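You operate a simulated robot arm through the tools that you are given. There is no shell and no other tool. Be economical: measure what you need, move in short steps, check, and stop when the job is done.

The job below is to be done with a simulated two-armed robot. You get a single attempt, and the scene is never put back.

JOB
Pick up the water bottle with one hand, pass it to the other hand and put it on the service bench before the left dispenser. Set down upright: water bottle.

The check looks at the end state, three seconds after you hand in, the way a careful person would. Anything else that was tipped, shoved, dropped, spilled or broken makes it a failure.

ROBOT AND FRAMES
Two 7-joint arms with two-finger parallel grippers on one trunk, on a base that drives. Base frame: it is fixed to the floor where the robot stands at the start and does not move with it; the origin is under the middle of the robot, x ahead of it, y to its left, z up; the surface under the hand at the start is at about z = 0.84. Units: m, degrees, N and s.
The left shoulder is at the start at [0.045, 0.101, 1.11], the right one opposite. With the tool pointing down near the work surface each hand reaches from about 0.24 to 0.52 m from the robot's upright axis, wherever it stands, measured 20 degrees to its own side. Places, roughly: service bench before the left dispenser (12x22 cm) [-2.68, -0.08, 0.72]. Payload 2.4 kg a hand.
Tool frame (each hand has its own): the origin (TCP) lies between the finger pads and is the grasp point; the fingertips stand 0.024 m ahead of it; z points along the fingers, y is the line along which they close. The gripper opens to 0.068 m. The fingers are 0.017 m wide and 0.01 m thick; the gripper's body (0.04 by 0.07 m) begins 0.041 m behind the TCP.
Orientation is told as [roll, pitch, yaw] about the base's x, y, z axes, in that order, counted from this pose: with the fingers straight down and closing along the base's y, the tool's x points along the base's -x, its y along +y and its z along -z.

CONTROLS
- The arms move only by the tool apply_moves. It takes "left_deltas", "right_deltas" or both (then of equal length, played together; a hand with none holds still); each is a list of rows, each a list of 7 numbers: the shift along the tool's x, y, z in m, then the turn, a rotation vector about the tool's x, y, z in degrees, then the gripper command, from -1 (shut) to 1 (fully open), values between in proportion. In form: [[tx, ty, tz, wx, wy, wz, fingers], ...]. A call has 1 to 8 rows; each row shifts and turns the commanded pose from where the row before left it, along the tool's axes as they then stand. Each row takes 0.2 s and may step no farther than 0.05 m and 8.6 degrees from the row before; otherwise, or with a gripper value out of range, the whole call is refused. A pose out of reach is approached as far as the arm can. The call stops where the force on the tool passes 40 N (or 10 N more than at its start, if that is more) or the arm is blocked; 0.2 s more then pass. The fingers move at their own pace (about 0.072 m/s each) and stop on an object; they squeeze with about 41 N. The grip force told is the motor's: it shows also when the fingers shut on nothing. Time passes only in rows, and 0.2 s behind the last, so rows that do not move let the fingers close. It gives the time, the measured TCP pose, the force on the tool (base axes), the opening and the grip force at its end, in the units of the frame above (readings bear some noise), with the torque about the TCP (base axes, N m) and any sound that the robot's microphone picked up.
- Cameras (640 x 400 px; columns grow to the right, rows downward): "scene" is now at [0.1536, 0.0196, 1.2972]; the picture's right is [0.24, -0.97, 0.00], its down [-0.39, -0.10, -0.92] and it looks along [0.89, 0.22, -0.40] (base axes); focal length 254 px, centre (320, 200). "left" rides on the left gripper at [0.084, -0.011, -0.075] in its tool frame; the picture's right is [0.13, 0.99, 0.00], its down [-0.60, 0.08, -0.79] and it looks along [-0.79, 0.10, 0.61] (tool axes); focal length 251 px, centre (320, 200). "right" rides on the right gripper at [0.084, 0.011, -0.075] in its tool frame; the picture's right is [-0.13, 0.99, 0.00], its down [-0.60, -0.08, -0.79] and it looks along [-0.79, -0.10, 0.61] (tool axes); focal length 251 px, centre (320, 200). There is no depth. A picture from a camera that has moved, and an enlarged one, comes with that camera's place and axes in the base frame and with its lens. The place of the scene camera against the robot may be out by one fixed shift of up to 0.025 m in any direction.
- capture(camera): a new picture of that camera. It takes no simulated time.
- slide_trunk(by): slides the trunk up (or, below 0, down) by that many m; the arms and the scene camera ride with it, the base frame stays. It gives what a move gives, with no picture.
- drive_base(legs): drives the robot by 1 to 6 legs, each [ahead, left, turn to the left] in m, m and degrees, along the robot's own axes; the way and the turn of a leg run together, so that a leg with both is an arc; at most 1.5 m and 180 degrees a leg. The arms and the cameras ride along, it lands a little off, and it stops where it bumps. It gives what a move gives.
- aim_head(pan, tilt): turns the head with the scene camera to pan (to the left, within 86 degrees either way) and tilt (down, from -29 to 69), counted from straight ahead of the robot. It gives what a move gives.
- enlarge(camera, box): a new picture of the part [left, top, right, bottom] of that camera's present view, enlarged. It takes no simulated time.
- finish_job(): hands the job in; it is judged then, once.

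Go step by step. Nothing tells you exact positions but the pictures and the camera data: compare them with the known pose of the tool, close in by small moves and look again before you grip or let go. The budget is 120 turns and 88 pictures, counting those below and the enlarged ones. Unless the task says otherwise, let go and move clear before handing in, and close with one line.

The tools are called by a JSON object that holds its "name" and its "arguments". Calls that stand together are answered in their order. apply_moves: Moves the arms, as the interface text tells. Its arguments: {"type":"object","properties":{"left_deltas":{"type":"array","items":{"type":"array","items":{"type":"number"}}},"right_deltas":{"type":"array","items":{"type":"array","items":{"type":"number"}}}},"required":[]} The other tools are called the same way: slide_trunk (by) slides the trunk up or down; drive_base (legs) drives the base; aim_head (pan, tilt) turns the head that bears the scene camera; capture (camera) takes a picture; enlarge (camera, box) takes an enlarged picture of a part of a camera's view; finish_job () hands the job in.

At the start:

```text
time_s: 0.0
left_tool_pos: [0.3949, 0.204, 1.1665]
left_tool_rot: [0.0, 0.0, 0.0]
left_ft_force: [0.2, 0.2, 0.3]
left_wrist_torque: [0.03, 0.0, -0.01]
left_width: 0.0679
left_grasp_force: 0.1
right_tool_pos: [0.3681, -0.0818, 1.1509]
right_tool_rot: [0.2, 0.1, -0.2]
right_ft_force: [0.0, 0.4, -0.7]
right_wrist_torque: [0.0, -0.01, 0.03]
right_width: 0.068
right_grasp_force: 0.0
trunk travel left (down, up): [-0.325, 0.524]
robot x, y, heading: [-0.0008, 0.0011, -0.1]
head pan, tilt: [13.9, 23.5]
```

scene: 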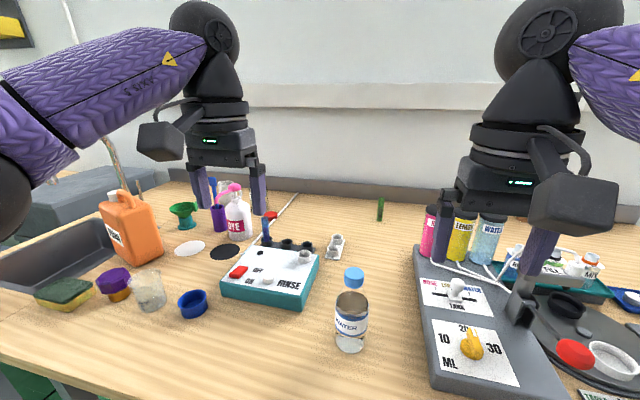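
right: 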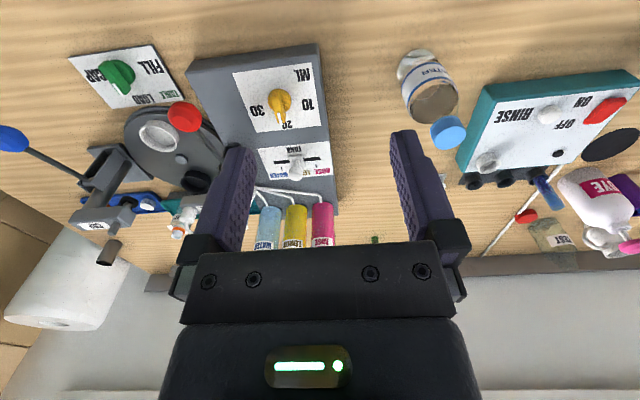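
left: 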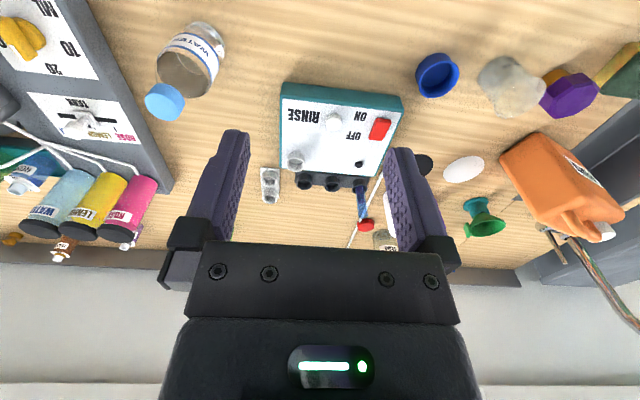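

The water bottle stands at about [0.50, 0.04], between the rinse box and the ML dosing board. I'll look closer to size it, and look for the bench.

{"name": "enlarge", "arguments": {"camera": "scene", "box": [270, 240, 430, 360]}}

{"name": "enlarge", "arguments": {"camera": "left", "box": [120, 0, 280, 140]}}

{"name": "enlarge", "arguments": {"camera": "right", "box": [360, 30, 520, 170]}}

```text
3.33 times, centred on (350, 300) of scene
camera zoom: at [0.1536, 0.0196, 1.2972], right [0.24, -0.97, 0.0], down [-0.39, -0.1, -0.92], along [0.89, 0.22, -0.4], focal length 845 px, centre (220, -133)
```

zoom: 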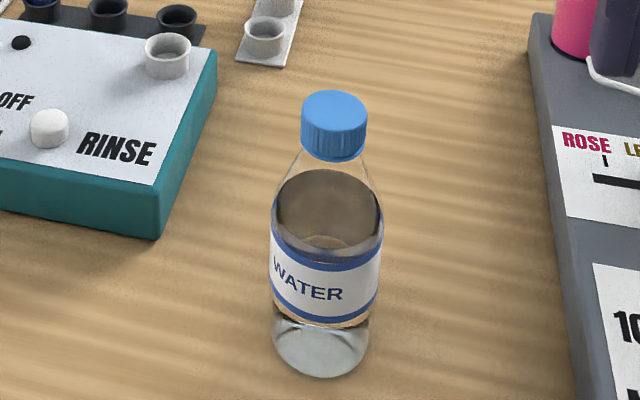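

```text
2.86 times, centred on (200, 70) of left
camera zoom: at [0.3098, 0.1932, 1.2412], right [-0.13, 0.99, 0.0], down [0.6, 0.08, 0.79], along [0.79, 0.1, -0.61], focal length 718 px, centre (663, 571)
```

zoom: 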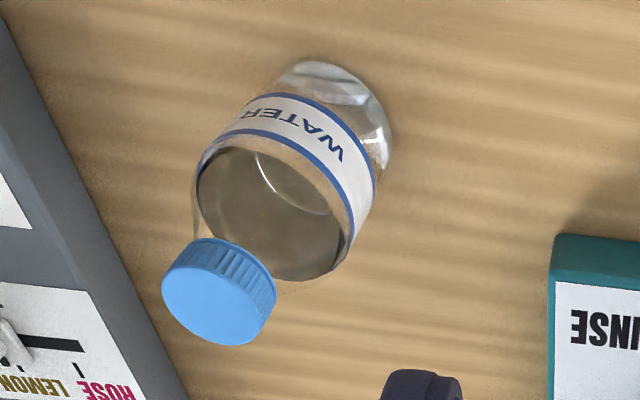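

```text
2.86 times, centred on (440, 100) of right
camera zoom: at [0.2836, -0.0716, 1.2283], right [0.13, 0.99, 0.0], down [0.6, -0.08, 0.79], along [0.79, -0.1, -0.61], focal length 718 px, centre (-23, 486)
```

zoom: 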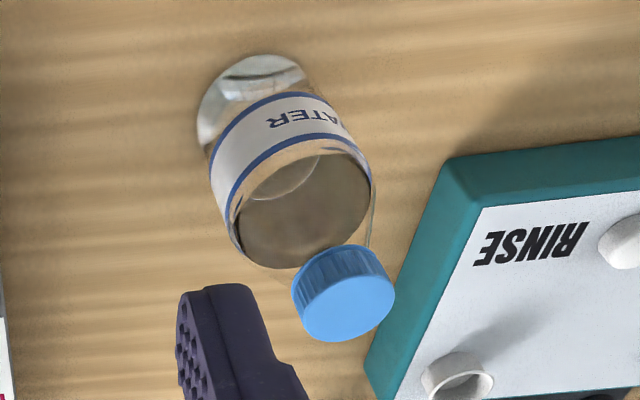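

Triangulating from both hand cameras puts the cap top at about [0.480, 0.049, 1.000]. The bottle is about 0.16 m tall, with a body about 58 mm wide and a cap about 33 mm. The left hand will grip the body with the tool tilted about 50°, then the right hand takes the cap from above. First I tilt the left hand.

{"name": "apply_moves", "arguments": {"left_deltas": [[0, 0, 0, 0, -8.4, 0, 1], [0, 0, 0, 0, -8.4, 0, 1], [0, 0, 0, 0, -8.4, 0, 1], [0, 0, 0, 0, -8.4, 0, 1], [0, 0, 0, 0, -8.4, 0, 1], [0, 0, 0, 0, -8, 0, 1], [0, 0, 0, 0, 0, 0, 1]]}}

```text
time_s: 1.6
left_tool_pos: [0.393, 0.2036, 1.1665]
left_tool_rot: [-0.1, -50.0, 0.2]
left_ft_force: [0.2, 0.3, 0.4]
left_wrist_torque: [-0.01, -0.02, 0.0]
left_width: 0.068
left_grasp_force: 0.1
right_tool_pos: [0.3672, -0.0819, 1.1512]
right_tool_rot: [0.1, -0.1, -0.1]
right_ft_force: [0.0, -0.4, 0.0]
right_wrist_torque: [0.0, 0.01, 0.02]
right_width: 0.0679
right_grasp_force: 0.0
trunk travel left (down, up): [-0.325, 0.524]
robot x, y, heading: [0.003, -0.002, 0.1]
head pan, tilt: [13.9, 23.5]
```

The left hand is at 50° tilt. I'll move the right hand aside and bring the left to a pre-grasp point 10 cm back along its approach axis.

{"name": "apply_moves", "arguments": {"left_deltas": [[0.0205, -0.0221, 0.0172, 0, 0, 0, 1], [0.0205, -0.0221, 0.0172, 0, 0, 0, 1], [0.0205, -0.0221, 0.0172, 0, 0, 0, 1], [0.0205, -0.0221, 0.0172, 0, 0, 0, 1], [0.0205, -0.0221, 0.0172, 0, 0, 0, 1], [0.0205, -0.0221, 0.0172, 0, 0, 0, 1], [0.0205, -0.0221, 0.0172, 0, 0, 0, 1], [0, 0, 0, 0, 0, 0, 1]], "right_deltas": [[0, -0.04, 0, 0, 0, 0, 1], [0, -0.04, 0, 0, 0, 0, 1], [0, -0.04, 0, 0, 0, 0, 1], [0, -0.03, 0, 0, 0, 0, 1], [0, 0, 0, 0, 0, 0, 1], [0, 0, 0, 0, 0, 0, 1], [0, 0, 0, 0, 0, 0, 1], [0, 0, 0, 0, 0, 0, 1]]}}

{"name": "capture", "arguments": {"camera": "left"}}

{"name": "capture", "arguments": {"camera": "scene"}}

```text
time_s: 3.4
left_tool_pos: [0.3936, 0.0458, 0.9793]
left_tool_rot: [0.0, -50.0, 0.2]
left_ft_force: [0.1, -0.5, -0.1]
left_wrist_torque: [0.03, -0.01, -0.01]
left_width: 0.068
left_grasp_force: 0.0
right_tool_pos: [0.3673, -0.2298, 1.1538]
right_tool_rot: [0.1, 0.0, 0.0]
right_ft_force: [0.3, -0.1, -0.1]
right_wrist_torque: [0.01, 0.02, 0.01]
right_width: 0.0679
right_grasp_force: 0.2
trunk travel left (down, up): [-0.325, 0.524]
robot x, y, heading: [0.0048, 0.0028, 0.1]
head pan, tilt: [13.9, 23.5]
```

```text
81 pictures are left
camera left: at [0.2818, 0.0357, 0.9628], right [-0.08, 0.99, -0.1], down [-0.22, 0.08, 0.97], along [0.97, 0.1, 0.21], focal length 251 px, centre (320, 200)
```

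left: 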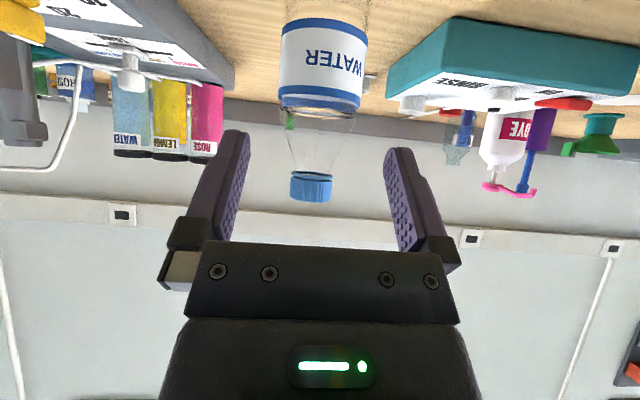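

```text
80 pictures are left
camera scene: at [0.1536, 0.0195, 1.2972], right [0.24, -0.97, 0.0], down [-0.39, -0.1, -0.92], along [0.89, 0.22, -0.4], focal length 254 px, centre (320, 200)
```

scene: 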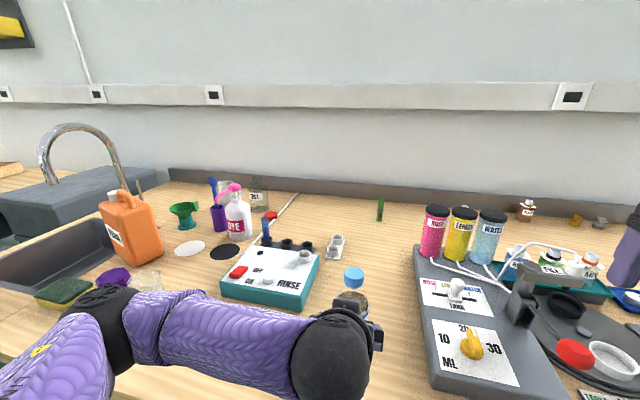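

The bottle axis reads y≈0.0485, so the left hand needs about 2 mm more in +y. I'll advance halfway and check.

{"name": "apply_moves", "arguments": {"left_deltas": [[0, 0.002, 0.015, 0, 0, 0, 1], [0, 0, 0.02, 0, 0, 0, 1], [0, 0, 0.015, 0, 0, 0, 1], [0, 0, 0, 0, 0, 0, 1]]}}

{"name": "capture", "arguments": {"camera": "left"}}

```text
time_s: 4.4
left_tool_pos: [0.4321, 0.0498, 0.9462]
left_tool_rot: [-0.1, -49.9, 0.1]
left_ft_force: [0.9, 0.1, 0.5]
left_wrist_torque: [0.01, -0.02, 0.0]
left_width: 0.0678
left_grasp_force: 0.0
right_tool_pos: [0.367, -0.2299, 1.1537]
right_tool_rot: [0.2, -0.1, -0.1]
right_ft_force: [-0.9, 0.2, 0.9]
right_wrist_torque: [-0.02, -0.03, -0.02]
right_width: 0.068
right_grasp_force: 0.0
trunk travel left (down, up): [-0.325, 0.524]
robot x, y, heading: [0.0007, -0.0017, 0.1]
head pan, tilt: [13.9, 23.5]
```

```text
79 pictures are left
camera left: at [0.3207, 0.0388, 0.9294], right [-0.08, 0.99, -0.1], down [-0.22, 0.08, 0.97], along [0.97, 0.1, 0.21], focal length 251 px, centre (320, 200)
```

left: 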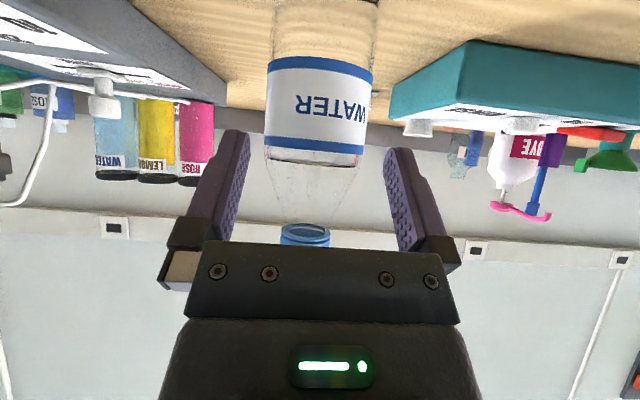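

The bottle is centred between the fingers to within about 1 mm. I'll advance the remaining 5 cm.

{"name": "apply_moves", "arguments": {"left_deltas": [[0, -0.0007, 0.015, 0, 0, 0, 1], [0, 0, 0.015, 0, 0, 0, 1], [0, 0, 0.012, 0, 0, 0, 1], [0, 0, 0.008, 0, 0, 0, 1], [0, 0, 0, 0, 0, 0, 1]]}}

{"name": "capture", "arguments": {"camera": "left"}}

```text
time_s: 5.6
left_tool_pos: [0.4697, 0.0506, 0.9158]
left_tool_rot: [-0.1, -50.0, 0.2]
left_ft_force: [-1.3, 0.7, 1.3]
left_wrist_torque: [0.03, -0.04, 0.0]
left_width: 0.068
left_grasp_force: 0.0
right_tool_pos: [0.3672, -0.2296, 1.1534]
right_tool_rot: [0.2, 0.0, -0.1]
right_ft_force: [0.3, -0.6, 0.6]
right_wrist_torque: [0.02, -0.02, -0.01]
right_width: 0.068
right_grasp_force: 0.1
trunk travel left (down, up): [-0.325, 0.524]
robot x, y, heading: [-0.0008, -0.0001, 0.2]
head pan, tilt: [13.9, 23.5]
```

```text
78 pictures are left
camera left: at [0.3586, 0.0388, 0.8986], right [-0.08, 0.99, -0.1], down [-0.22, 0.08, 0.97], along [0.97, 0.1, 0.21], focal length 251 px, centre (320, 200)
```

left: 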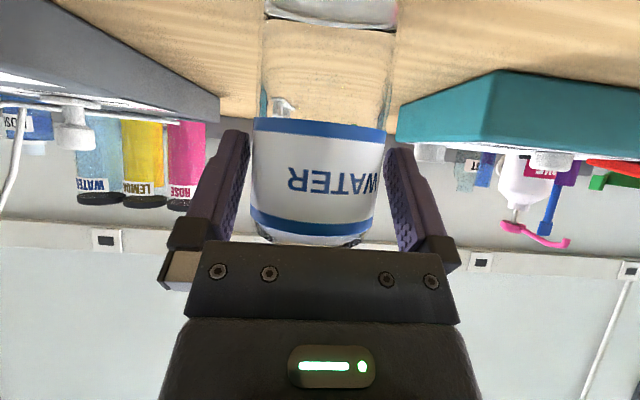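

The bottle body is centred between the pads with no contact. I'll close the left gripper.

{"name": "apply_moves", "arguments": {"left_deltas": [[0, 0, 0, 0, 0, 0, 0.6], [0, 0, 0, 0, 0, 0, 0.2], [0, 0, 0, 0, 0, 0, -0.5], [0, 0, 0, 0, 0, 0, -1], [0, 0, 0, 0, 0, 0, -1]]}}

{"name": "capture", "arguments": {"camera": "left"}}

```text
time_s: 6.8
left_tool_pos: [0.4697, 0.0497, 0.9143]
left_tool_rot: [-0.1, -49.9, 0.1]
left_ft_force: [-0.5, -1.5, -0.4]
left_wrist_torque: [-0.04, -0.01, 0.02]
left_width: 0.0585
left_grasp_force: 41.3
right_tool_pos: [0.3674, -0.23, 1.1535]
right_tool_rot: [0.1, 0.0, -0.2]
right_ft_force: [-1.0, -0.5, -0.1]
right_wrist_torque: [-0.02, -0.02, 0.0]
right_width: 0.0681
right_grasp_force: 0.1
trunk travel left (down, up): [-0.325, 0.524]
robot x, y, heading: [-0.004, -0.0005, -0.3]
head pan, tilt: [13.9, 23.5]
```

```text
77 pictures are left
camera left: at [0.3587, 0.0388, 0.8986], right [-0.08, 0.99, -0.1], down [-0.22, 0.08, 0.97], along [0.97, 0.1, 0.21], focal length 251 px, centre (320, 200)
```

left: 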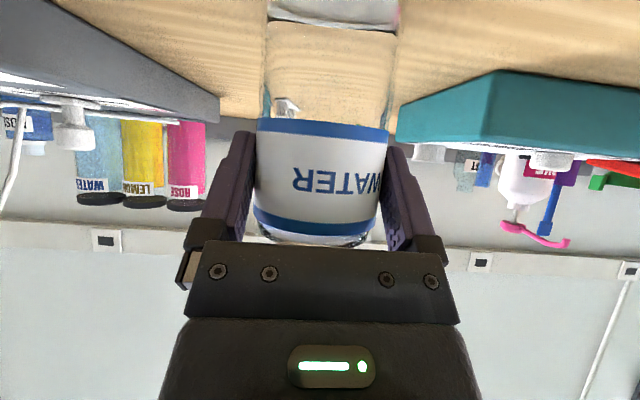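

Gripped at 58.5 mm with 41 N. I'll lift straight up.

{"name": "apply_moves", "arguments": {"left_deltas": [[-0.0077, 0, -0.0064, 0, 0, 0, -1], [-0.0153, 0, -0.0129, 0, 0, 0, -1], [-0.023, 0, -0.0193, 0, 0, 0, -1], [-0.023, 0, -0.0193, 0, 0, 0, -1], [-0.023, 0, -0.0193, 0, 0, 0, -1], [-0.023, 0, -0.0193, 0, 0, 0, -1], [-0.023, 0, -0.0193, 0, 0, 0, -1], [0, 0, 0, 0, 0, 0, -1]]}}

{"name": "capture", "arguments": {"camera": "scene"}}

```text
time_s: 8.6
left_tool_pos: [0.469, 0.0504, 1.0957]
left_tool_rot: [-0.1, -50.0, 0.2]
left_ft_force: [-0.2, 0.5, -3.2]
left_wrist_torque: [-0.02, 0.01, 0.01]
left_width: 0.0584
left_grasp_force: 40.7
right_tool_pos: [0.368, -0.2297, 1.1534]
right_tool_rot: [0.1, 0.0, -0.1]
right_ft_force: [0.0, -0.1, 0.0]
right_wrist_torque: [0.0, -0.03, 0.01]
right_width: 0.068
right_grasp_force: 0.0
trunk travel left (down, up): [-0.325, 0.524]
robot x, y, heading: [-0.003, -0.0017, 0.3]
head pan, tilt: [13.9, 23.5]
```

```text
76 pictures are left
camera scene: at [0.1538, 0.0195, 1.2971], right [0.24, -0.97, 0.0], down [-0.39, -0.1, -0.92], along [0.89, 0.22, -0.4], focal length 254 px, centre (320, 200)
```

scene: 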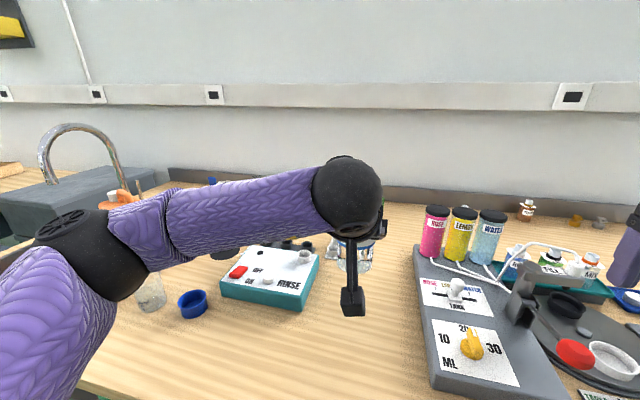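

The lift is clean at about 3.2 N. I'll pull the bottle closer and yaw the left hand so it points to the right, keeping the bottle upright and its top free for the right hand.

{"name": "apply_moves", "arguments": {"left_deltas": [[0.0225, 0, -0.0268, 0, 0, 0, -1], [0.0225, 0, -0.0268, 0, 0, 0, -1], [0, 0, 0, 6.43, 0, 5.4, -1], [0, 0, 0, 6.43, 0, 5.4, -1], [0, 0, 0, 6.43, 0, 5.4, -1], [0, 0, 0, 6.43, 0, 5.4, -1], [0, 0, 0, 6.43, 0, 5.4, -1], [0, 0, 0, 0, 0, 0, -1]]}}

```text
time_s: 10.4
left_tool_pos: [0.3998, 0.0496, 1.0946]
left_tool_rot: [-0.1, -50.0, -41.9]
left_ft_force: [0.5, 0.0, -3.1]
left_wrist_torque: [0.04, 0.02, 0.0]
left_width: 0.0588
left_grasp_force: 40.8
right_tool_pos: [0.3675, -0.231, 1.1526]
right_tool_rot: [0.1, 0.0, -0.1]
right_ft_force: [-0.5, -0.2, 0.7]
right_wrist_torque: [0.03, 0.0, -0.01]
right_width: 0.068
right_grasp_force: 0.0
trunk travel left (down, up): [-0.325, 0.524]
robot x, y, heading: [-0.0003, 0.0023, -0.3]
head pan, tilt: [13.9, 23.5]
```

Going well. I'll finish the left yaw while raising the right hand and yawing it the opposite way.

{"name": "apply_moves", "arguments": {"left_deltas": [[0, 0, 0, 6.43, 0, 5.4, -1], [0, 0, 0, 6.43, 0, 5.4, -1], [0, 0, 0, 6.43, 0, 5.4, -1], [0, 0, 0, 6.43, 0, 5.4, -1], [0, 0, 0, 6.43, 0, 5.4, -1], [0, 0, 0, 0, 0, 0, -1], [0, 0, 0, 0, 0, 0, -1], [0, 0, 0, 0, 0, 0, -1]], "right_deltas": [[0, 0, -0.018, 0, 0, -8.4, 1], [0, 0, -0.018, 0, 0, -8.4, 1], [0, 0, -0.018, 0, 0, -8.4, 1], [0, 0, -0.018, 0, 0, -8.4, 1], [0, 0, -0.018, 0, 0, -8.4, 1], [0, 0, -0.018, 0, 0, -8.4, 1], [0, 0, -0.018, 0, 0, -8.4, 1], [0, 0, 0, 0, 0, -8.4, 1]]}}

{"name": "capture", "arguments": {"camera": "scene"}}

```text
time_s: 12.2
left_tool_pos: [0.3999, 0.0506, 1.094]
left_tool_rot: [-0.1, -50.0, -55.9]
left_ft_force: [-0.2, 0.0, -2.1]
left_wrist_torque: [0.06, 0.07, 0.03]
left_width: 0.0584
left_grasp_force: 41.2
left hand out of reach, approached as far as the arm can: row 3, 4, 5
right_tool_pos: [0.2659, -0.1231, 1.176]
right_tool_rot: [0.0, -0.1, 67.1]
right_ft_force: [1.5, -0.4, -0.7]
right_wrist_torque: [-0.01, 0.0, 0.0]
right_width: 0.0678
right_grasp_force: 0.0
right hand out of reach, approached as far as the arm can: row 3, 4, 5, 6, 7, 8
trunk travel left (down, up): [-0.325, 0.524]
robot x, y, heading: [-0.0013, -0.0021, -0.2]
head pan, tilt: [13.9, 23.5]
```

```text
75 pictures are left
camera scene: at [0.1538, 0.0196, 1.2971], right [0.24, -0.97, 0.0], down [-0.39, -0.1, -0.92], along [0.89, 0.22, -0.4], focal length 254 px, centre (320, 200)
```

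scene: 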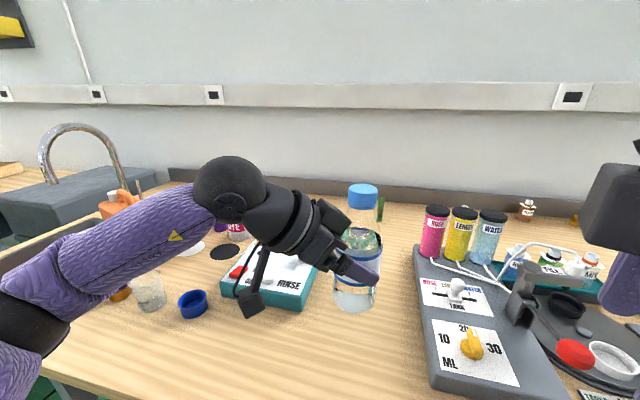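

The right hand cannot point straight down this high, so the handover must be lower. I'll lower the left hand with the bottle by 12 cm and the right hand a little, to see where it settles.

{"name": "apply_moves", "arguments": {"left_deltas": [[0.0153, 0, 0.0129, 0, 0, 0, -1], [0.023, 0, 0.0193, 0, 0, 0, -1], [0.023, 0, 0.0193, 0, 0, 0, -1], [0.023, 0, 0.0193, 0, 0, 0, -1], [0.0077, 0, 0.0064, 0, 0, 0, -1], [0, 0, 0, 0, 0, 0, -1]], "right_deltas": [[0, 0, 0.02, 0, 0, 0, 1], [0, 0, 0.02, 0, 0, 0, 1], [0, 0, 0.02, 0, 0, 0, 1], [0, 0, 0.02, 0, 0, 0, 1], [0, 0, 0, 0, 0, 0, 1], [0, 0, 0, 0, 0, 0, 1]]}}

{"name": "capture", "arguments": {"camera": "scene"}}

{"name": "capture", "arguments": {"camera": "right"}}

```text
time_s: 13.6
left_tool_pos: [0.4009, 0.0516, 0.9737]
left_tool_rot: [0.0, -49.9, -55.9]
left_ft_force: [0.1, -0.2, -3.8]
left_wrist_torque: [0.02, 0.05, 0.0]
left_width: 0.0587
left_grasp_force: 41.1
right_tool_pos: [0.2678, -0.1237, 1.0966]
right_tool_rot: [0.0, -0.1, 67.1]
right_ft_force: [-0.8, -0.8, -0.5]
right_wrist_torque: [0.0, -0.02, 0.0]
right_width: 0.0679
right_grasp_force: 0.0
trunk travel left (down, up): [-0.325, 0.524]
robot x, y, heading: [-0.0032, 0.0014, -0.1]
head pan, tilt: [13.9, 23.5]
```

```text
74 pictures are left
camera scene: at [0.1537, 0.0196, 1.2972], right [0.24, -0.97, 0.0], down [-0.39, -0.1, -0.92], along [0.89, 0.22, -0.4], focal length 254 px, centre (320, 200)
```

scene: 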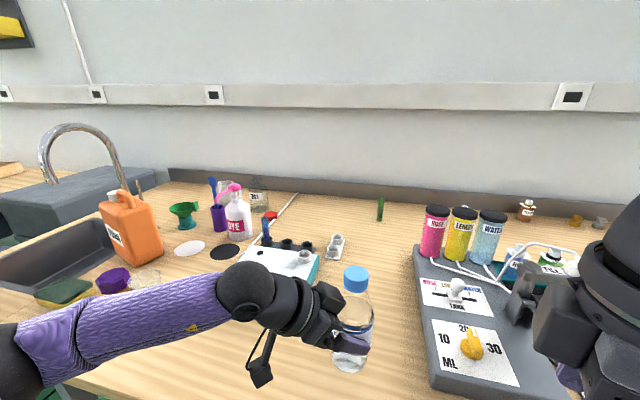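

```text
73 pictures are left
camera right: at [0.2251, -0.1976, 1.1731], right [-0.86, 0.5, 0.0], down [0.31, 0.52, 0.79], along [0.4, 0.69, -0.61], focal length 251 px, centre (320, 200)
```

right: 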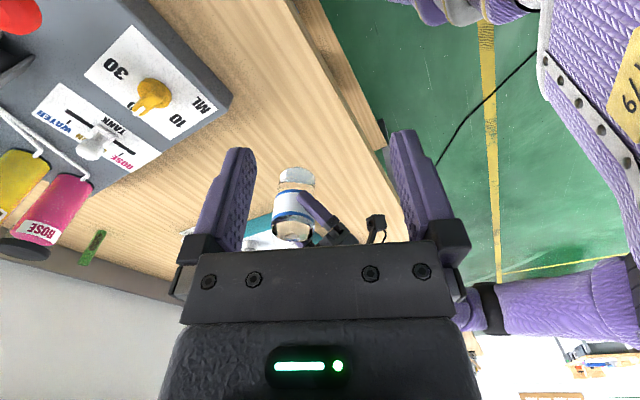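

The bottle axis should now be near [0.4065, 0.043] with the cap top at z≈1.059. I'll move the right hand most of the way to above the cap, then look.

{"name": "apply_moves", "arguments": {"right_deltas": [[-0.0346, -0.01045, -0.002, 0, 0, 0, 1], [-0.0346, -0.01045, -0.002, 0, 0, 0, 1], [-0.0346, -0.01045, -0.002, 0, 0, 0, 1], [-0.0346, -0.01045, -0.002, 0, 0, 0, 1], [0, 0, 0, 0, 0, 0, 1]]}}

{"name": "capture", "arguments": {"camera": "right"}}

{"name": "capture", "arguments": {"camera": "scene"}}

```text
time_s: 14.8
left_tool_pos: [0.3994, 0.0501, 0.9734]
left_tool_rot: [-0.2, -50.0, -55.9]
left_ft_force: [0.2, 0.0, -4.1]
left_wrist_torque: [0.08, 0.0, -0.01]
left_width: 0.059
left_grasp_force: 41.0
right_tool_pos: [0.3544, -0.0116, 1.1024]
right_tool_rot: [0.0, -0.1, 67.1]
right_ft_force: [1.5, 0.4, 0.1]
right_wrist_torque: [0.0, -0.01, -0.02]
right_width: 0.068
right_grasp_force: 0.1
right hand out of reach, approached as far as the arm can: row 4
trunk travel left (down, up): [-0.325, 0.524]
robot x, y, heading: [0.0003, -0.0004, 0.1]
head pan, tilt: [13.9, 23.5]
```

```text
72 pictures are left
camera right: at [0.3107, -0.0846, 1.1786], right [-0.86, 0.51, 0.0], down [0.31, 0.52, 0.79], along [0.4, 0.68, -0.61], focal length 251 px, centre (320, 200)
```

right: 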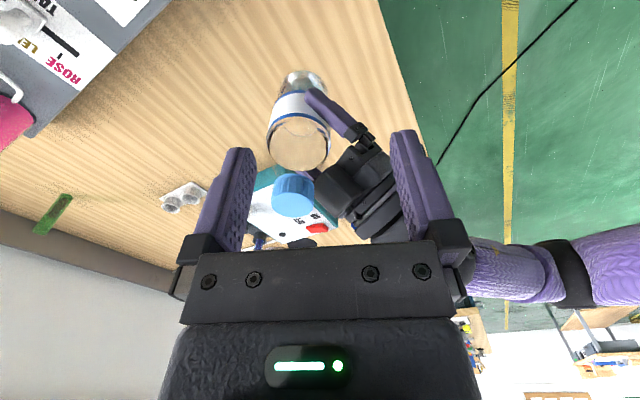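

```text
71 pictures are left
camera scene: at [0.1539, 0.0197, 1.2971], right [0.24, -0.97, 0.0], down [-0.39, -0.1, -0.92], along [0.89, 0.22, -0.4], focal length 254 px, centre (320, 200)
```

scene: 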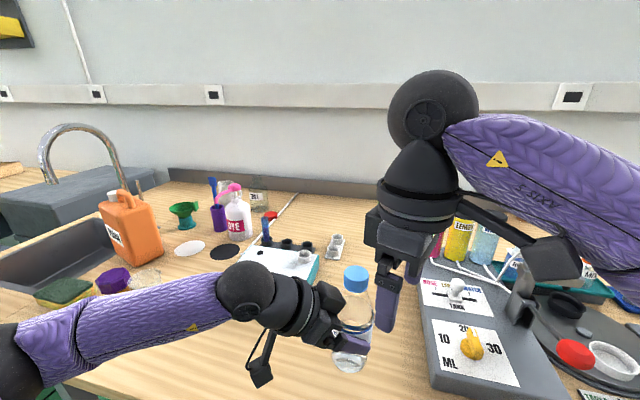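

The right hand's reach ends short of the cap this far left. I'll bring the bottle right, nearer and lower with the left hand, to about [0.347, -0.047].

{"name": "apply_moves", "arguments": {"left_deltas": [[-0.001, -0.0252, 0.0128, 0, 0, 0, -1], [-0.001, -0.0252, 0.0128, 0, 0, 0, -1], [-0.001, -0.0252, 0.0128, 0, 0, 0, -1], [-0.001, -0.0252, 0.0128, 0, 0, 0, -1], [0, 0, 0, 0, 0, 0, -1]]}}

{"name": "capture", "arguments": {"camera": "right"}}

{"name": "capture", "arguments": {"camera": "scene"}}

```text
time_s: 16.0
left_tool_pos: [0.3389, -0.0402, 0.9449]
left_tool_rot: [-0.1, -50.0, -55.9]
left_ft_force: [-0.3, 0.0, -2.5]
left_wrist_torque: [-0.02, 0.04, 0.0]
left_width: 0.0589
left_grasp_force: 41.2
right_tool_pos: [0.352, -0.0101, 1.1025]
right_tool_rot: [0.0, -0.2, 67.2]
right_ft_force: [-0.1, 0.5, 0.0]
right_wrist_torque: [0.0, 0.0, -0.01]
right_width: 0.0678
right_grasp_force: 0.1
trunk travel left (down, up): [-0.325, 0.524]
robot x, y, heading: [-0.0029, -0.0022, 0.1]
head pan, tilt: [13.9, 23.5]
```

```text
70 pictures are left
camera right: at [0.3104, -0.0851, 1.1787], right [-0.86, 0.51, 0.0], down [0.31, 0.52, 0.79], along [0.4, 0.69, -0.61], focal length 251 px, centre (320, 200)
```

right: 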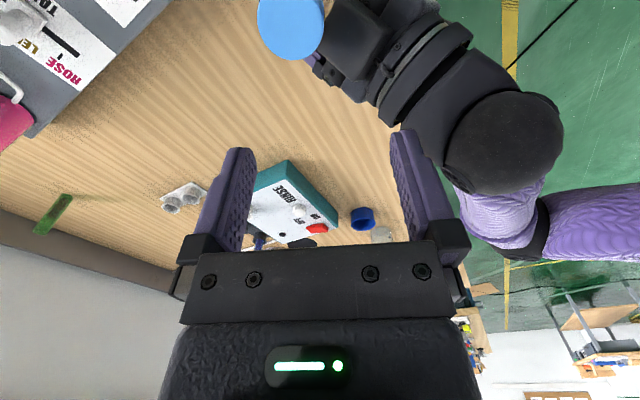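

```text
69 pictures are left
camera scene: at [0.1538, 0.0195, 1.2972], right [0.24, -0.97, 0.0], down [-0.39, -0.1, -0.92], along [0.89, 0.22, -0.4], focal length 254 px, centre (320, 200)
```

scene: 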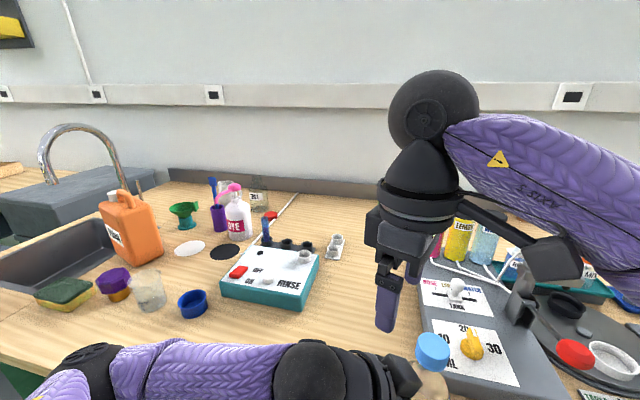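

The cap reads about [0.3455, -0.051], top z≈1.03. I'll centre the right hand over it.

{"name": "apply_moves", "arguments": {"right_deltas": [[0.0198, -0.0046, 0, 0, 0, 0, 1], [0.0198, -0.0046, 0, 0, 0, 0, 1], [0, 0, 0.015, 0, 0, 0, 1], [0, 0, 0, 0, 0, 0, 1]]}}

{"name": "capture", "arguments": {"camera": "right"}}

{"name": "capture", "arguments": {"camera": "scene"}}

```text
time_s: 17.0
left_tool_pos: [0.3399, -0.0409, 0.9458]
left_tool_rot: [-0.1, -50.0, -55.9]
left_ft_force: [0.0, -0.7, -3.0]
left_wrist_torque: [0.03, 0.02, -0.02]
left_width: 0.0585
left_grasp_force: 40.6
right_tool_pos: [0.3443, -0.0499, 1.0874]
right_tool_rot: [0.0, -0.1, 67.1]
right_ft_force: [0.3, -0.2, 0.2]
right_wrist_torque: [0.0, -0.03, -0.03]
right_width: 0.0681
right_grasp_force: 0.1
right hand out of reach, approached as far as the arm can: row 2
trunk travel left (down, up): [-0.325, 0.524]
robot x, y, heading: [0.0002, -0.0034, -0.2]
head pan, tilt: [13.9, 23.5]
```

```text
68 pictures are left
camera right: at [0.3015, -0.1247, 1.1642], right [-0.86, 0.5, 0.0], down [0.31, 0.53, 0.79], along [0.4, 0.69, -0.61], focal length 251 px, centre (320, 200)
```

right: 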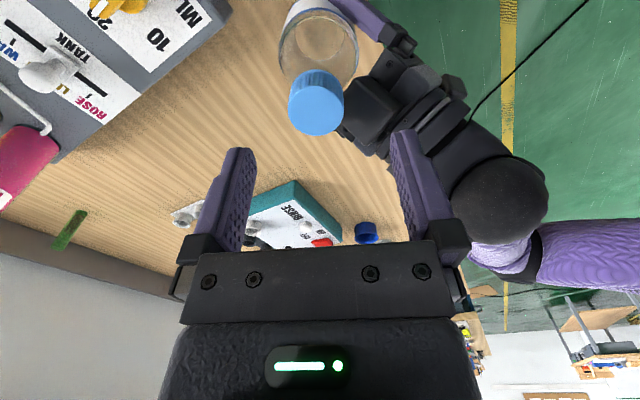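

```text
67 pictures are left
camera scene: at [0.1538, 0.0196, 1.2971], right [0.24, -0.97, 0.0], down [-0.39, -0.1, -0.92], along [0.89, 0.22, -0.4], focal length 254 px, centre (320, 200)
```

scene: 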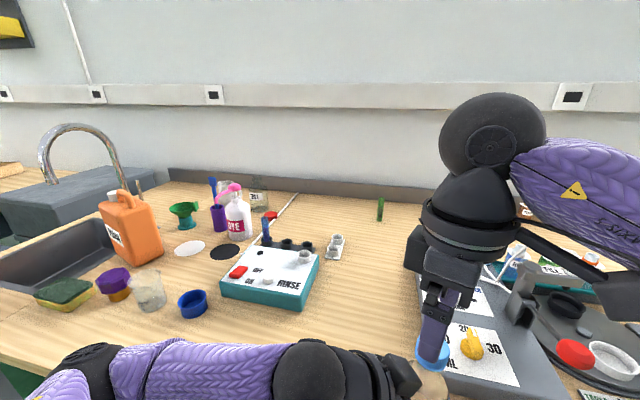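

Aligned over the cap, but one right finger would come down close to the left palm. I'll try yawing both hands further apart, with the left hand pivoting about the bottle.

{"name": "apply_moves", "arguments": {"right_deltas": [[0, 0, 0, 0, 0, -8.4, 1], [0, 0, 0, 0, 0, -8.4, 1], [0, 0, 0, 0, 0, -8.4, 1], [0, 0, 0, 0, 0, 0, 1]], "left_deltas": [[0, 0, 0, 6.43, 0, 5.4, -1], [0, 0, 0, 6.43, 0, 5.4, -1], [0, 0, 0, 6.43, 0, 5.4, -1], [0, 0, 0, 0, 0, 0, -1]]}}

{"name": "capture", "arguments": {"camera": "right"}}

```text
time_s: 18.0
left_tool_pos: [0.3361, -0.0574, 0.9449]
left_tool_rot: [0.6, -52.0, -79.4]
left_ft_force: [-0.3, 0.4, -3.4]
left_wrist_torque: [0.04, 0.01, -0.02]
left_width: 0.0584
left_grasp_force: 41.1
left hand out of reach, approached as far as the arm can: row 3
right_tool_pos: [0.2669, -0.0272, 1.0755]
right_tool_rot: [0.0, -0.1, 92.4]
right_ft_force: [-1.2, -0.7, -0.2]
right_wrist_torque: [0.01, 0.03, 0.02]
right_width: 0.0678
right_grasp_force: 0.1
right hand out of reach, approached as far as the arm can: row 1, 2, 3
trunk travel left (down, up): [-0.325, 0.524]
robot x, y, heading: [0.0042, -0.0003, -0.1]
head pan, tilt: [13.9, 23.5]
```

```text
66 pictures are left
camera right: at [0.2589, -0.1124, 1.1516], right [-1.0, 0.09, 0.0], down [0.05, 0.61, 0.79], along [0.07, 0.79, -0.61], focal length 251 px, centre (320, 200)
```

right: 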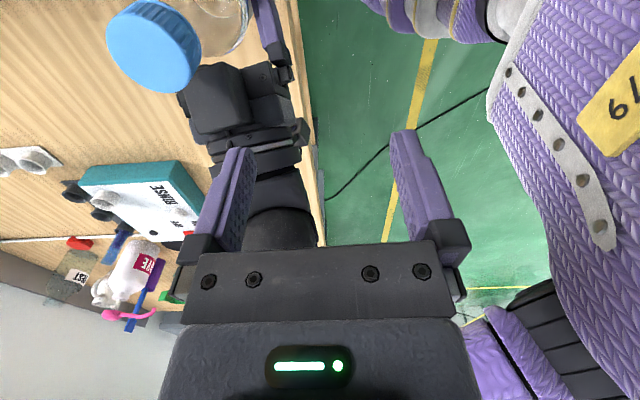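

The left hand now points further right (yaw -79°), but the right hand cannot hold yaw 92° there. I'll turn the right back to 67° and re-centre it over the cap at about [0.338, -0.067].

{"name": "apply_moves", "arguments": {"right_deltas": [[0, 0, 0, 0, 0, 8.4, 1], [0, 0, 0, 0, 0, 8.4, 1], [0, 0, 0, 0, 0, 8.4, 1], [0.0023, -0.0202, -0.003, 0, 0, 0, 1], [0.0023, -0.0202, -0.003, 0, 0, 0, 1], [0.0023, -0.0202, -0.003, 0, 0, 0, 1], [0.0023, -0.0202, -0.003, 0, 0, 0, 1], [0, 0, 0, 0, 0, 0, 1]]}}

{"name": "capture", "arguments": {"camera": "right"}}

{"name": "capture", "arguments": {"camera": "left"}}

```text
time_s: 19.8
left_tool_pos: [0.3357, -0.0572, 0.9451]
left_tool_rot: [0.6, -52.0, -79.5]
left_ft_force: [-0.7, 0.4, -2.7]
left_wrist_torque: [0.05, -0.02, -0.01]
left_width: 0.0585
left_grasp_force: 41.1
right_tool_pos: [0.3372, -0.0664, 1.0881]
right_tool_rot: [0.0, -0.1, 67.2]
right_ft_force: [0.4, -0.1, -0.4]
right_wrist_torque: [-0.02, 0.02, 0.0]
right_width: 0.068
right_grasp_force: 0.0
trunk travel left (down, up): [-0.325, 0.524]
robot x, y, heading: [0.0005, 0.0003, -0.2]
head pan, tilt: [13.9, 23.5]
```

```text
65 pictures are left
camera right: at [0.2948, -0.1406, 1.1639], right [-0.86, 0.5, 0.0], down [0.31, 0.53, 0.79], along [0.4, 0.69, -0.61], focal length 251 px, centre (320, 200)
```

right: 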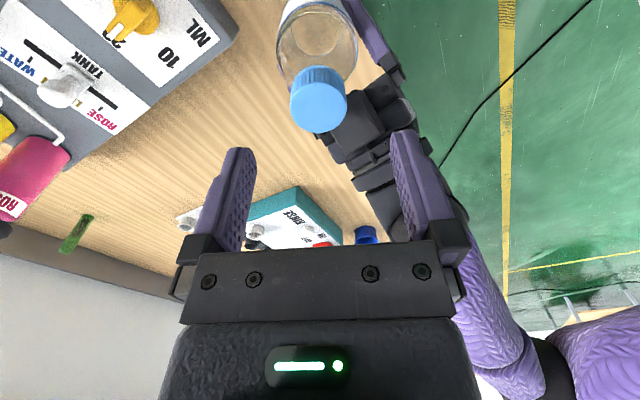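

```text
64 pictures are left
camera left: at [0.3043, 0.0498, 0.9245], right [0.96, 0.27, -0.1], down [0.02, 0.26, 0.96], along [0.28, -0.93, 0.25], focal length 251 px, centre (320, 200)
```

left: 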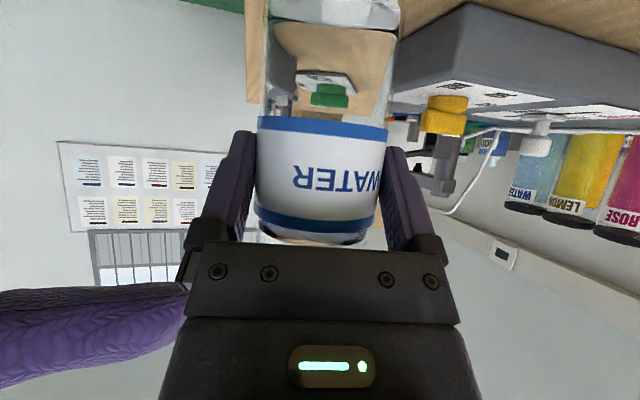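

The cap is centred under the right hand. I'll try removing the left's 2° tilt, narrow the right fingers somewhat, and lower halfway.

{"name": "apply_moves", "arguments": {"left_deltas": [[0, 0, 0, 0, 2, 0, -1], [0, 0, 0, 0, 0, 0, -1], [0, 0, 0, 0, 0, 0, -1], [0, 0, 0, 0, 0, 0, -1]], "right_deltas": [[0, 0, 0, 0, 0, 0, 0.6], [0.001, 0, 0.015, 0, 0, 0, 0.6], [0.001, 0, 0.015, 0, 0, 0, 0.6], [0, 0, 0, 0, 0, 0, 0.6]]}}

{"name": "capture", "arguments": {"camera": "right"}}

{"name": "enlarge", "arguments": {"camera": "scene", "box": [300, 230, 540, 400]}}

```text
time_s: 20.8
left_tool_pos: [0.3398, -0.0405, 0.9456]
left_tool_rot: [-0.1, -48.1, -81.1]
left_ft_force: [-0.4, -0.4, -3.9]
left_wrist_torque: [0.01, 0.01, 0.02]
left_width: 0.0586
left_grasp_force: 41.1
right_tool_pos: [0.3367, -0.0694, 1.0565]
right_tool_rot: [0.1, -0.1, 67.1]
right_ft_force: [0.4, 0.3, -0.1]
right_wrist_torque: [-0.04, 0.0, 0.04]
right_width: 0.0544
right_grasp_force: 0.0
trunk travel left (down, up): [-0.325, 0.524]
robot x, y, heading: [-0.0022, 0.0009, 0.1]
head pan, tilt: [13.9, 23.5]
```

```text
63 pictures are left
camera right: at [0.2942, -0.1432, 1.1332], right [-0.86, 0.5, 0.0], down [0.31, 0.53, 0.79], along [0.4, 0.69, -0.61], focal length 251 px, centre (320, 200)
```

right: 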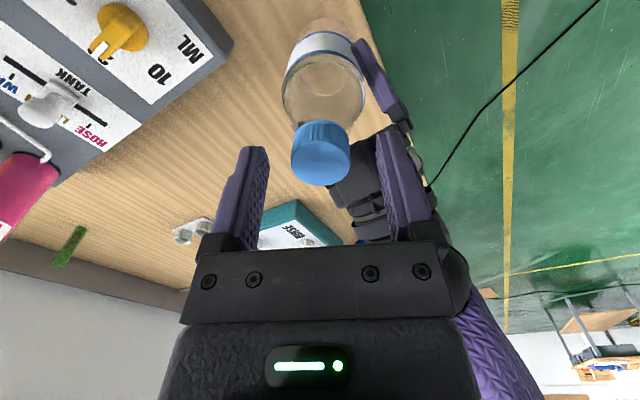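

```text
2.35 times, centred on (420, 315) of scene
camera zoom: at [0.1538, 0.0195, 1.2972], right [0.24, -0.97, 0.0], down [-0.39, -0.1, -0.92], along [0.89, 0.22, -0.4], focal length 596 px, centre (85, -71)
```

zoom: 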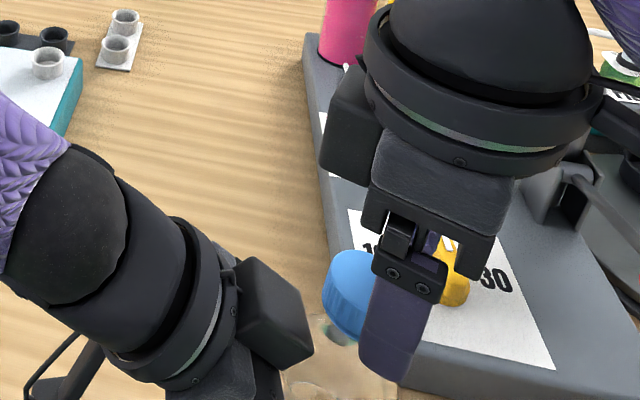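

The left hand settled about 17 mm over, so the cap is now near [0.344, -0.055]. I'll raise the right a bit, re-centre, then lower to just above.

{"name": "apply_moves", "arguments": {"right_deltas": [[0, 0, -0.015, 0, 0, 0, 0.6], [-0.015, -0.001, 0, 0, 0, 0, 0.6], [0, 0, 0, 0, 0, 0, 0.6]]}}

{"name": "capture", "arguments": {"camera": "right"}}

{"name": "enlarge", "arguments": {"camera": "scene", "box": [300, 230, 540, 400]}}

```text
time_s: 21.6
left_tool_pos: [0.3408, -0.0391, 0.9455]
left_tool_rot: [0.0, -48.1, -81.0]
left_ft_force: [0.5, -0.5, -3.7]
left_wrist_torque: [0.01, 0.0, 0.02]
left_width: 0.0586
left_grasp_force: 41.4
right_tool_pos: [0.3434, -0.0549, 1.0728]
right_tool_rot: [0.0, -0.1, 67.1]
right_ft_force: [-0.3, 0.5, -0.1]
right_wrist_torque: [0.01, -0.01, 0.01]
right_width: 0.0545
right_grasp_force: 0.1
trunk travel left (down, up): [-0.325, 0.524]
robot x, y, heading: [0.0, -0.0034, -0.2]
head pan, tilt: [13.9, 23.5]
```

```text
61 pictures are left
camera right: at [0.3003, -0.1293, 1.1488], right [-0.86, 0.5, 0.0], down [0.31, 0.53, 0.79], along [0.4, 0.69, -0.61], focal length 251 px, centre (320, 200)
```

right: 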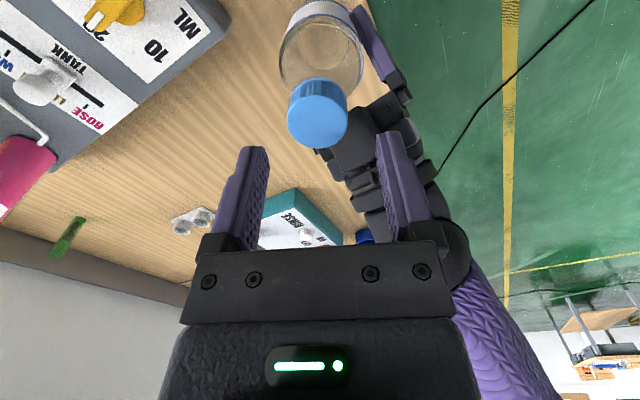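

```text
2.35 times, centred on (420, 315) of scene
camera zoom: at [0.1538, 0.0196, 1.2971], right [0.24, -0.97, 0.0], down [-0.39, -0.1, -0.92], along [0.89, 0.22, -0.4], focal length 596 px, centre (85, -71)
```

zoom: 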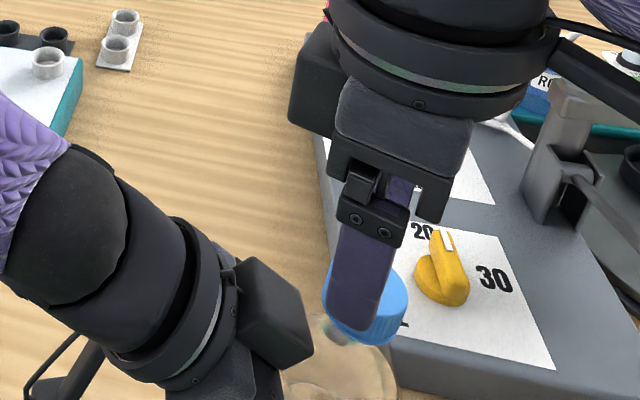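

Centred apart from about 3 mm, and there is a visible gap to the left palm. I'll lower onto the cap.

{"name": "apply_moves", "arguments": {"right_deltas": [[0.003, 0, 0.01, 0, 0, 0, 0.6], [0, 0, 0.015, 0, 0, 0, 0.6], [0, 0, 0.015, 0, 0, 0, 0.6], [0, 0, 0.01, 0, 0, 0, 0.6], [0, 0, 0, 0, 0, 0, 0.6]]}}

{"name": "capture", "arguments": {"camera": "right"}}

{"name": "enlarge", "arguments": {"camera": "scene", "box": [300, 230, 540, 400]}}

```text
time_s: 22.8
left_tool_pos: [0.3411, -0.0401, 0.9462]
left_tool_rot: [-0.1, -48.0, -81.0]
left_ft_force: [0.3, -0.2, -3.4]
left_wrist_torque: [0.06, 0.02, 0.03]
left_width: 0.0587
left_grasp_force: 40.9
right_tool_pos: [0.3417, -0.0591, 1.023]
right_tool_rot: [0.0, 0.0, 67.0]
right_ft_force: [-0.4, 0.7, -0.8]
right_wrist_torque: [0.01, 0.0, 0.03]
right_width: 0.0546
right_grasp_force: 0.1
trunk travel left (down, up): [-0.325, 0.524]
robot x, y, heading: [0.0025, 0.0023, 0.4]
head pan, tilt: [13.9, 23.5]
```

```text
59 pictures are left
camera right: at [0.2989, -0.1317, 1.0988], right [-0.86, 0.5, 0.0], down [0.31, 0.53, 0.79], along [0.4, 0.69, -0.61], focal length 251 px, centre (320, 200)
```

right: 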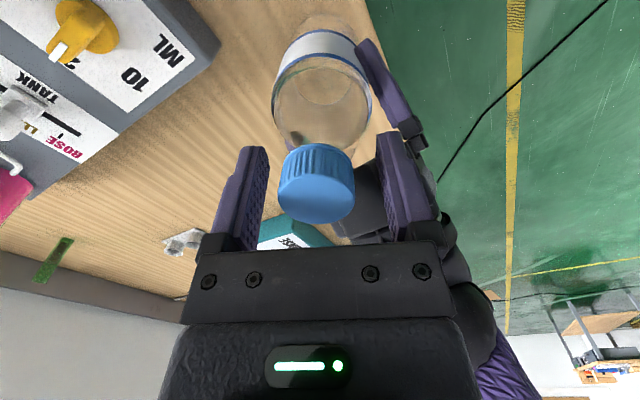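

```text
2.35 times, centred on (420, 315) of scene
camera zoom: at [0.1538, 0.0195, 1.2972], right [0.24, -0.97, 0.0], down [-0.39, -0.1, -0.92], along [0.89, 0.22, -0.4], focal length 596 px, centre (85, -71)
```

zoom: 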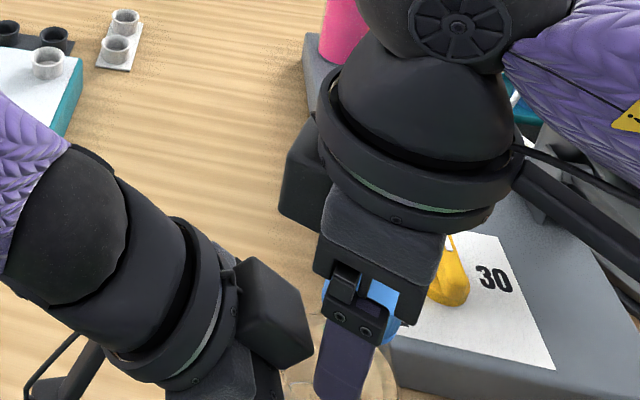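

The cap sits between the right pads, with its top about 8 mm above the grip point as planned. I'll close the right gripper.

{"name": "apply_moves", "arguments": {"right_deltas": [[0, 0, 0, 0, 0, 0, 0.3], [0, 0, 0, 0, 0, 0, 0], [0, 0, 0, 0, 0, 0, -0.5], [0, 0, 0, 0, 0, 0, -1], [0, 0, 0, 0, 0, 0, -1]]}}

{"name": "capture", "arguments": {"camera": "right"}}

```text
time_s: 24.0
left_tool_pos: [0.3401, -0.0401, 0.9456]
left_tool_rot: [0.1, -48.0, -81.1]
left_ft_force: [-8.3, 3.6, 1.4]
left_wrist_torque: [-0.12, -0.47, -0.17]
left_width: 0.0586
left_grasp_force: 40.7
right_tool_pos: [0.3415, -0.0572, 1.0238]
right_tool_rot: [0.0, 0.0, 67.1]
right_ft_force: [8.9, -5.4, -1.1]
right_wrist_torque: [-0.23, -0.15, 0.03]
right_width: 0.035
right_grasp_force: 40.8
trunk travel left (down, up): [-0.325, 0.524]
robot x, y, heading: [0.0013, -0.0004, -0.0]
head pan, tilt: [13.9, 23.5]
```

```text
57 pictures are left
camera right: at [0.299, -0.1318, 1.0989], right [-0.86, 0.51, 0.0], down [0.31, 0.53, 0.79], along [0.4, 0.68, -0.61], focal length 251 px, centre (320, 200)
```

right: 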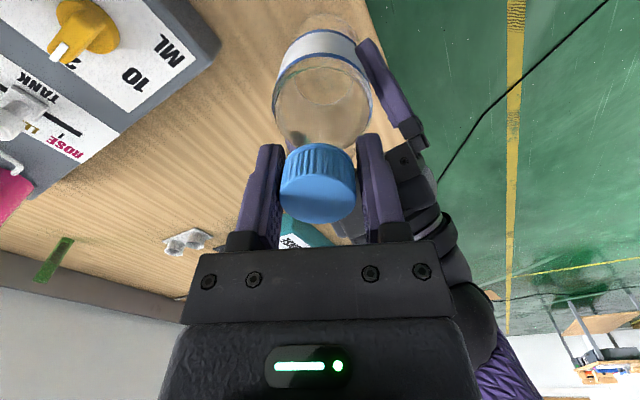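

The cap is gripped at 35 mm. There is some sideways strain between the hands, so I'll relax it and tug upward lightly to check that the cap is firmly attached.

{"name": "apply_moves", "arguments": {"right_deltas": [[0, -0.001, 0, 0, 0, 0, -1], [0, 0, -0.002, 0, 0, 0, -1], [0, 0, 0, 0, 0, 0, -1]]}}

```text
time_s: 24.8
left_tool_pos: [0.3404, -0.0402, 0.9465]
left_tool_rot: [0.0, -48.0, -81.1]
left_ft_force: [0.4, -4.6, 6.6]
left_wrist_torque: [0.08, -0.04, -0.13]
left_width: 0.0584
left_grasp_force: 41.6
right_tool_pos: [0.3417, -0.0583, 1.0243]
right_tool_rot: [0.1, -0.1, 67.2]
right_ft_force: [-0.5, 3.9, -6.6]
right_wrist_torque: [0.11, 0.01, 0.13]
right_width: 0.0345
right_grasp_force: 41.2
trunk travel left (down, up): [-0.325, 0.524]
robot x, y, heading: [-0.0005, -0.0012, 0.1]
head pan, tilt: [13.9, 23.5]
```

The tug carried about 10 N through the bottle with no slip, so the cap holds. I'll open the left hand and back it straight out.

{"name": "apply_moves", "arguments": {"left_deltas": [[0, 0, 0, 0, 0, 0, 1], [0, 0, 0, 0, 0, 0, 1], [0, 0, 0, 0, 0, 0, 1]]}}

{"name": "capture", "arguments": {"camera": "left"}}

```text
time_s: 25.6
left_tool_pos: [0.3406, -0.0413, 0.9447]
left_tool_rot: [-0.1, -48.0, -81.1]
left_ft_force: [0.3, -0.2, -1.0]
left_wrist_torque: [-0.02, 0.01, -0.03]
left_width: 0.068
left_grasp_force: 0.1
right_tool_pos: [0.3423, -0.0574, 1.0235]
right_tool_rot: [0.0, -0.1, 67.1]
right_ft_force: [1.5, 0.1, 0.5]
right_wrist_torque: [-0.03, 0.02, 0.0]
right_width: 0.0344
right_grasp_force: 41.2
trunk travel left (down, up): [-0.325, 0.524]
robot x, y, heading: [0.0021, -0.003, 0.2]
head pan, tilt: [13.9, 23.5]
```

```text
56 pictures are left
camera left: at [0.3125, 0.0687, 0.9328], right [0.97, 0.24, -0.1], down [0.05, 0.2, 0.98], along [0.25, -0.95, 0.18], focal length 251 px, centre (320, 200)
```

left: 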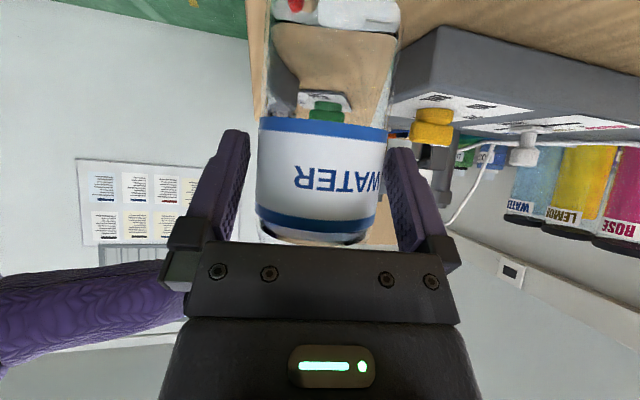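

The right hand's reading doesn't show the bottle's weight yet. I'll look before retracting.

{"name": "apply_moves", "arguments": {"left_deltas": [[0, 0, 0, 0, 0, 0, 1], [0, 0, 0, 0, 0, 0, 1]]}}

{"name": "capture", "arguments": {"camera": "right"}}

{"name": "capture", "arguments": {"camera": "scene"}}

```text
time_s: 26.2
left_tool_pos: [0.3406, -0.0406, 0.9452]
left_tool_rot: [-0.1, -47.9, -81.1]
left_ft_force: [0.0, 0.1, 0.1]
left_wrist_torque: [0.02, 0.01, -0.02]
left_width: 0.0681
left_grasp_force: 0.0
right_tool_pos: [0.3428, -0.058, 1.0244]
right_tool_rot: [0.0, -0.1, 67.1]
right_ft_force: [0.3, -0.5, 0.4]
right_wrist_torque: [-0.01, -0.02, 0.01]
right_width: 0.0343
right_grasp_force: 41.0
trunk travel left (down, up): [-0.325, 0.524]
robot x, y, heading: [-0.0028, -0.0013, -0.2]
head pan, tilt: [13.9, 23.5]
```

```text
55 pictures are left
camera right: at [0.2998, -0.1324, 1.1005], right [-0.86, 0.5, 0.0], down [0.31, 0.53, 0.79], along [0.4, 0.69, -0.61], focal length 251 px, centre (320, 200)
```

right: 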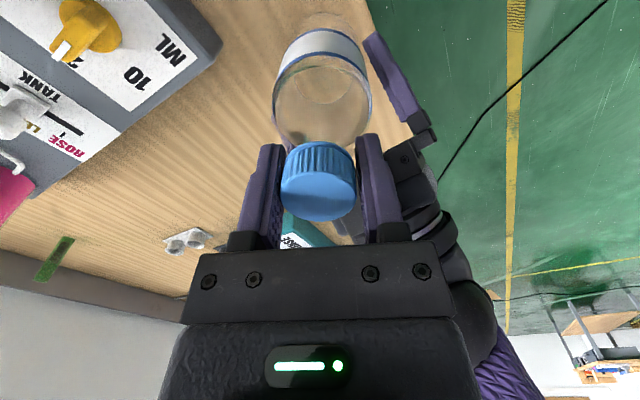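

```text
54 pictures are left
camera scene: at [0.1538, 0.0195, 1.2972], right [0.24, -0.97, 0.0], down [-0.39, -0.1, -0.92], along [0.89, 0.22, -0.4], focal length 254 px, centre (320, 200)
```

scene: 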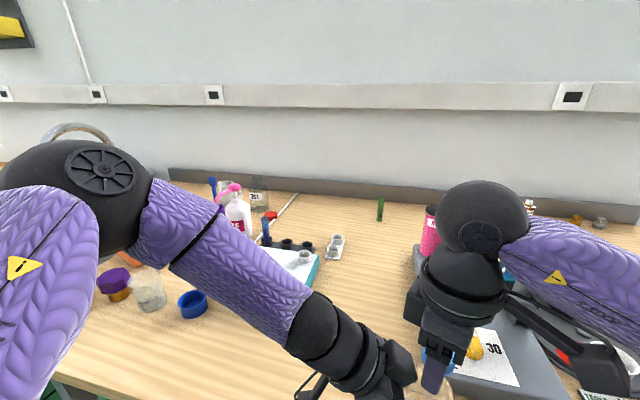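

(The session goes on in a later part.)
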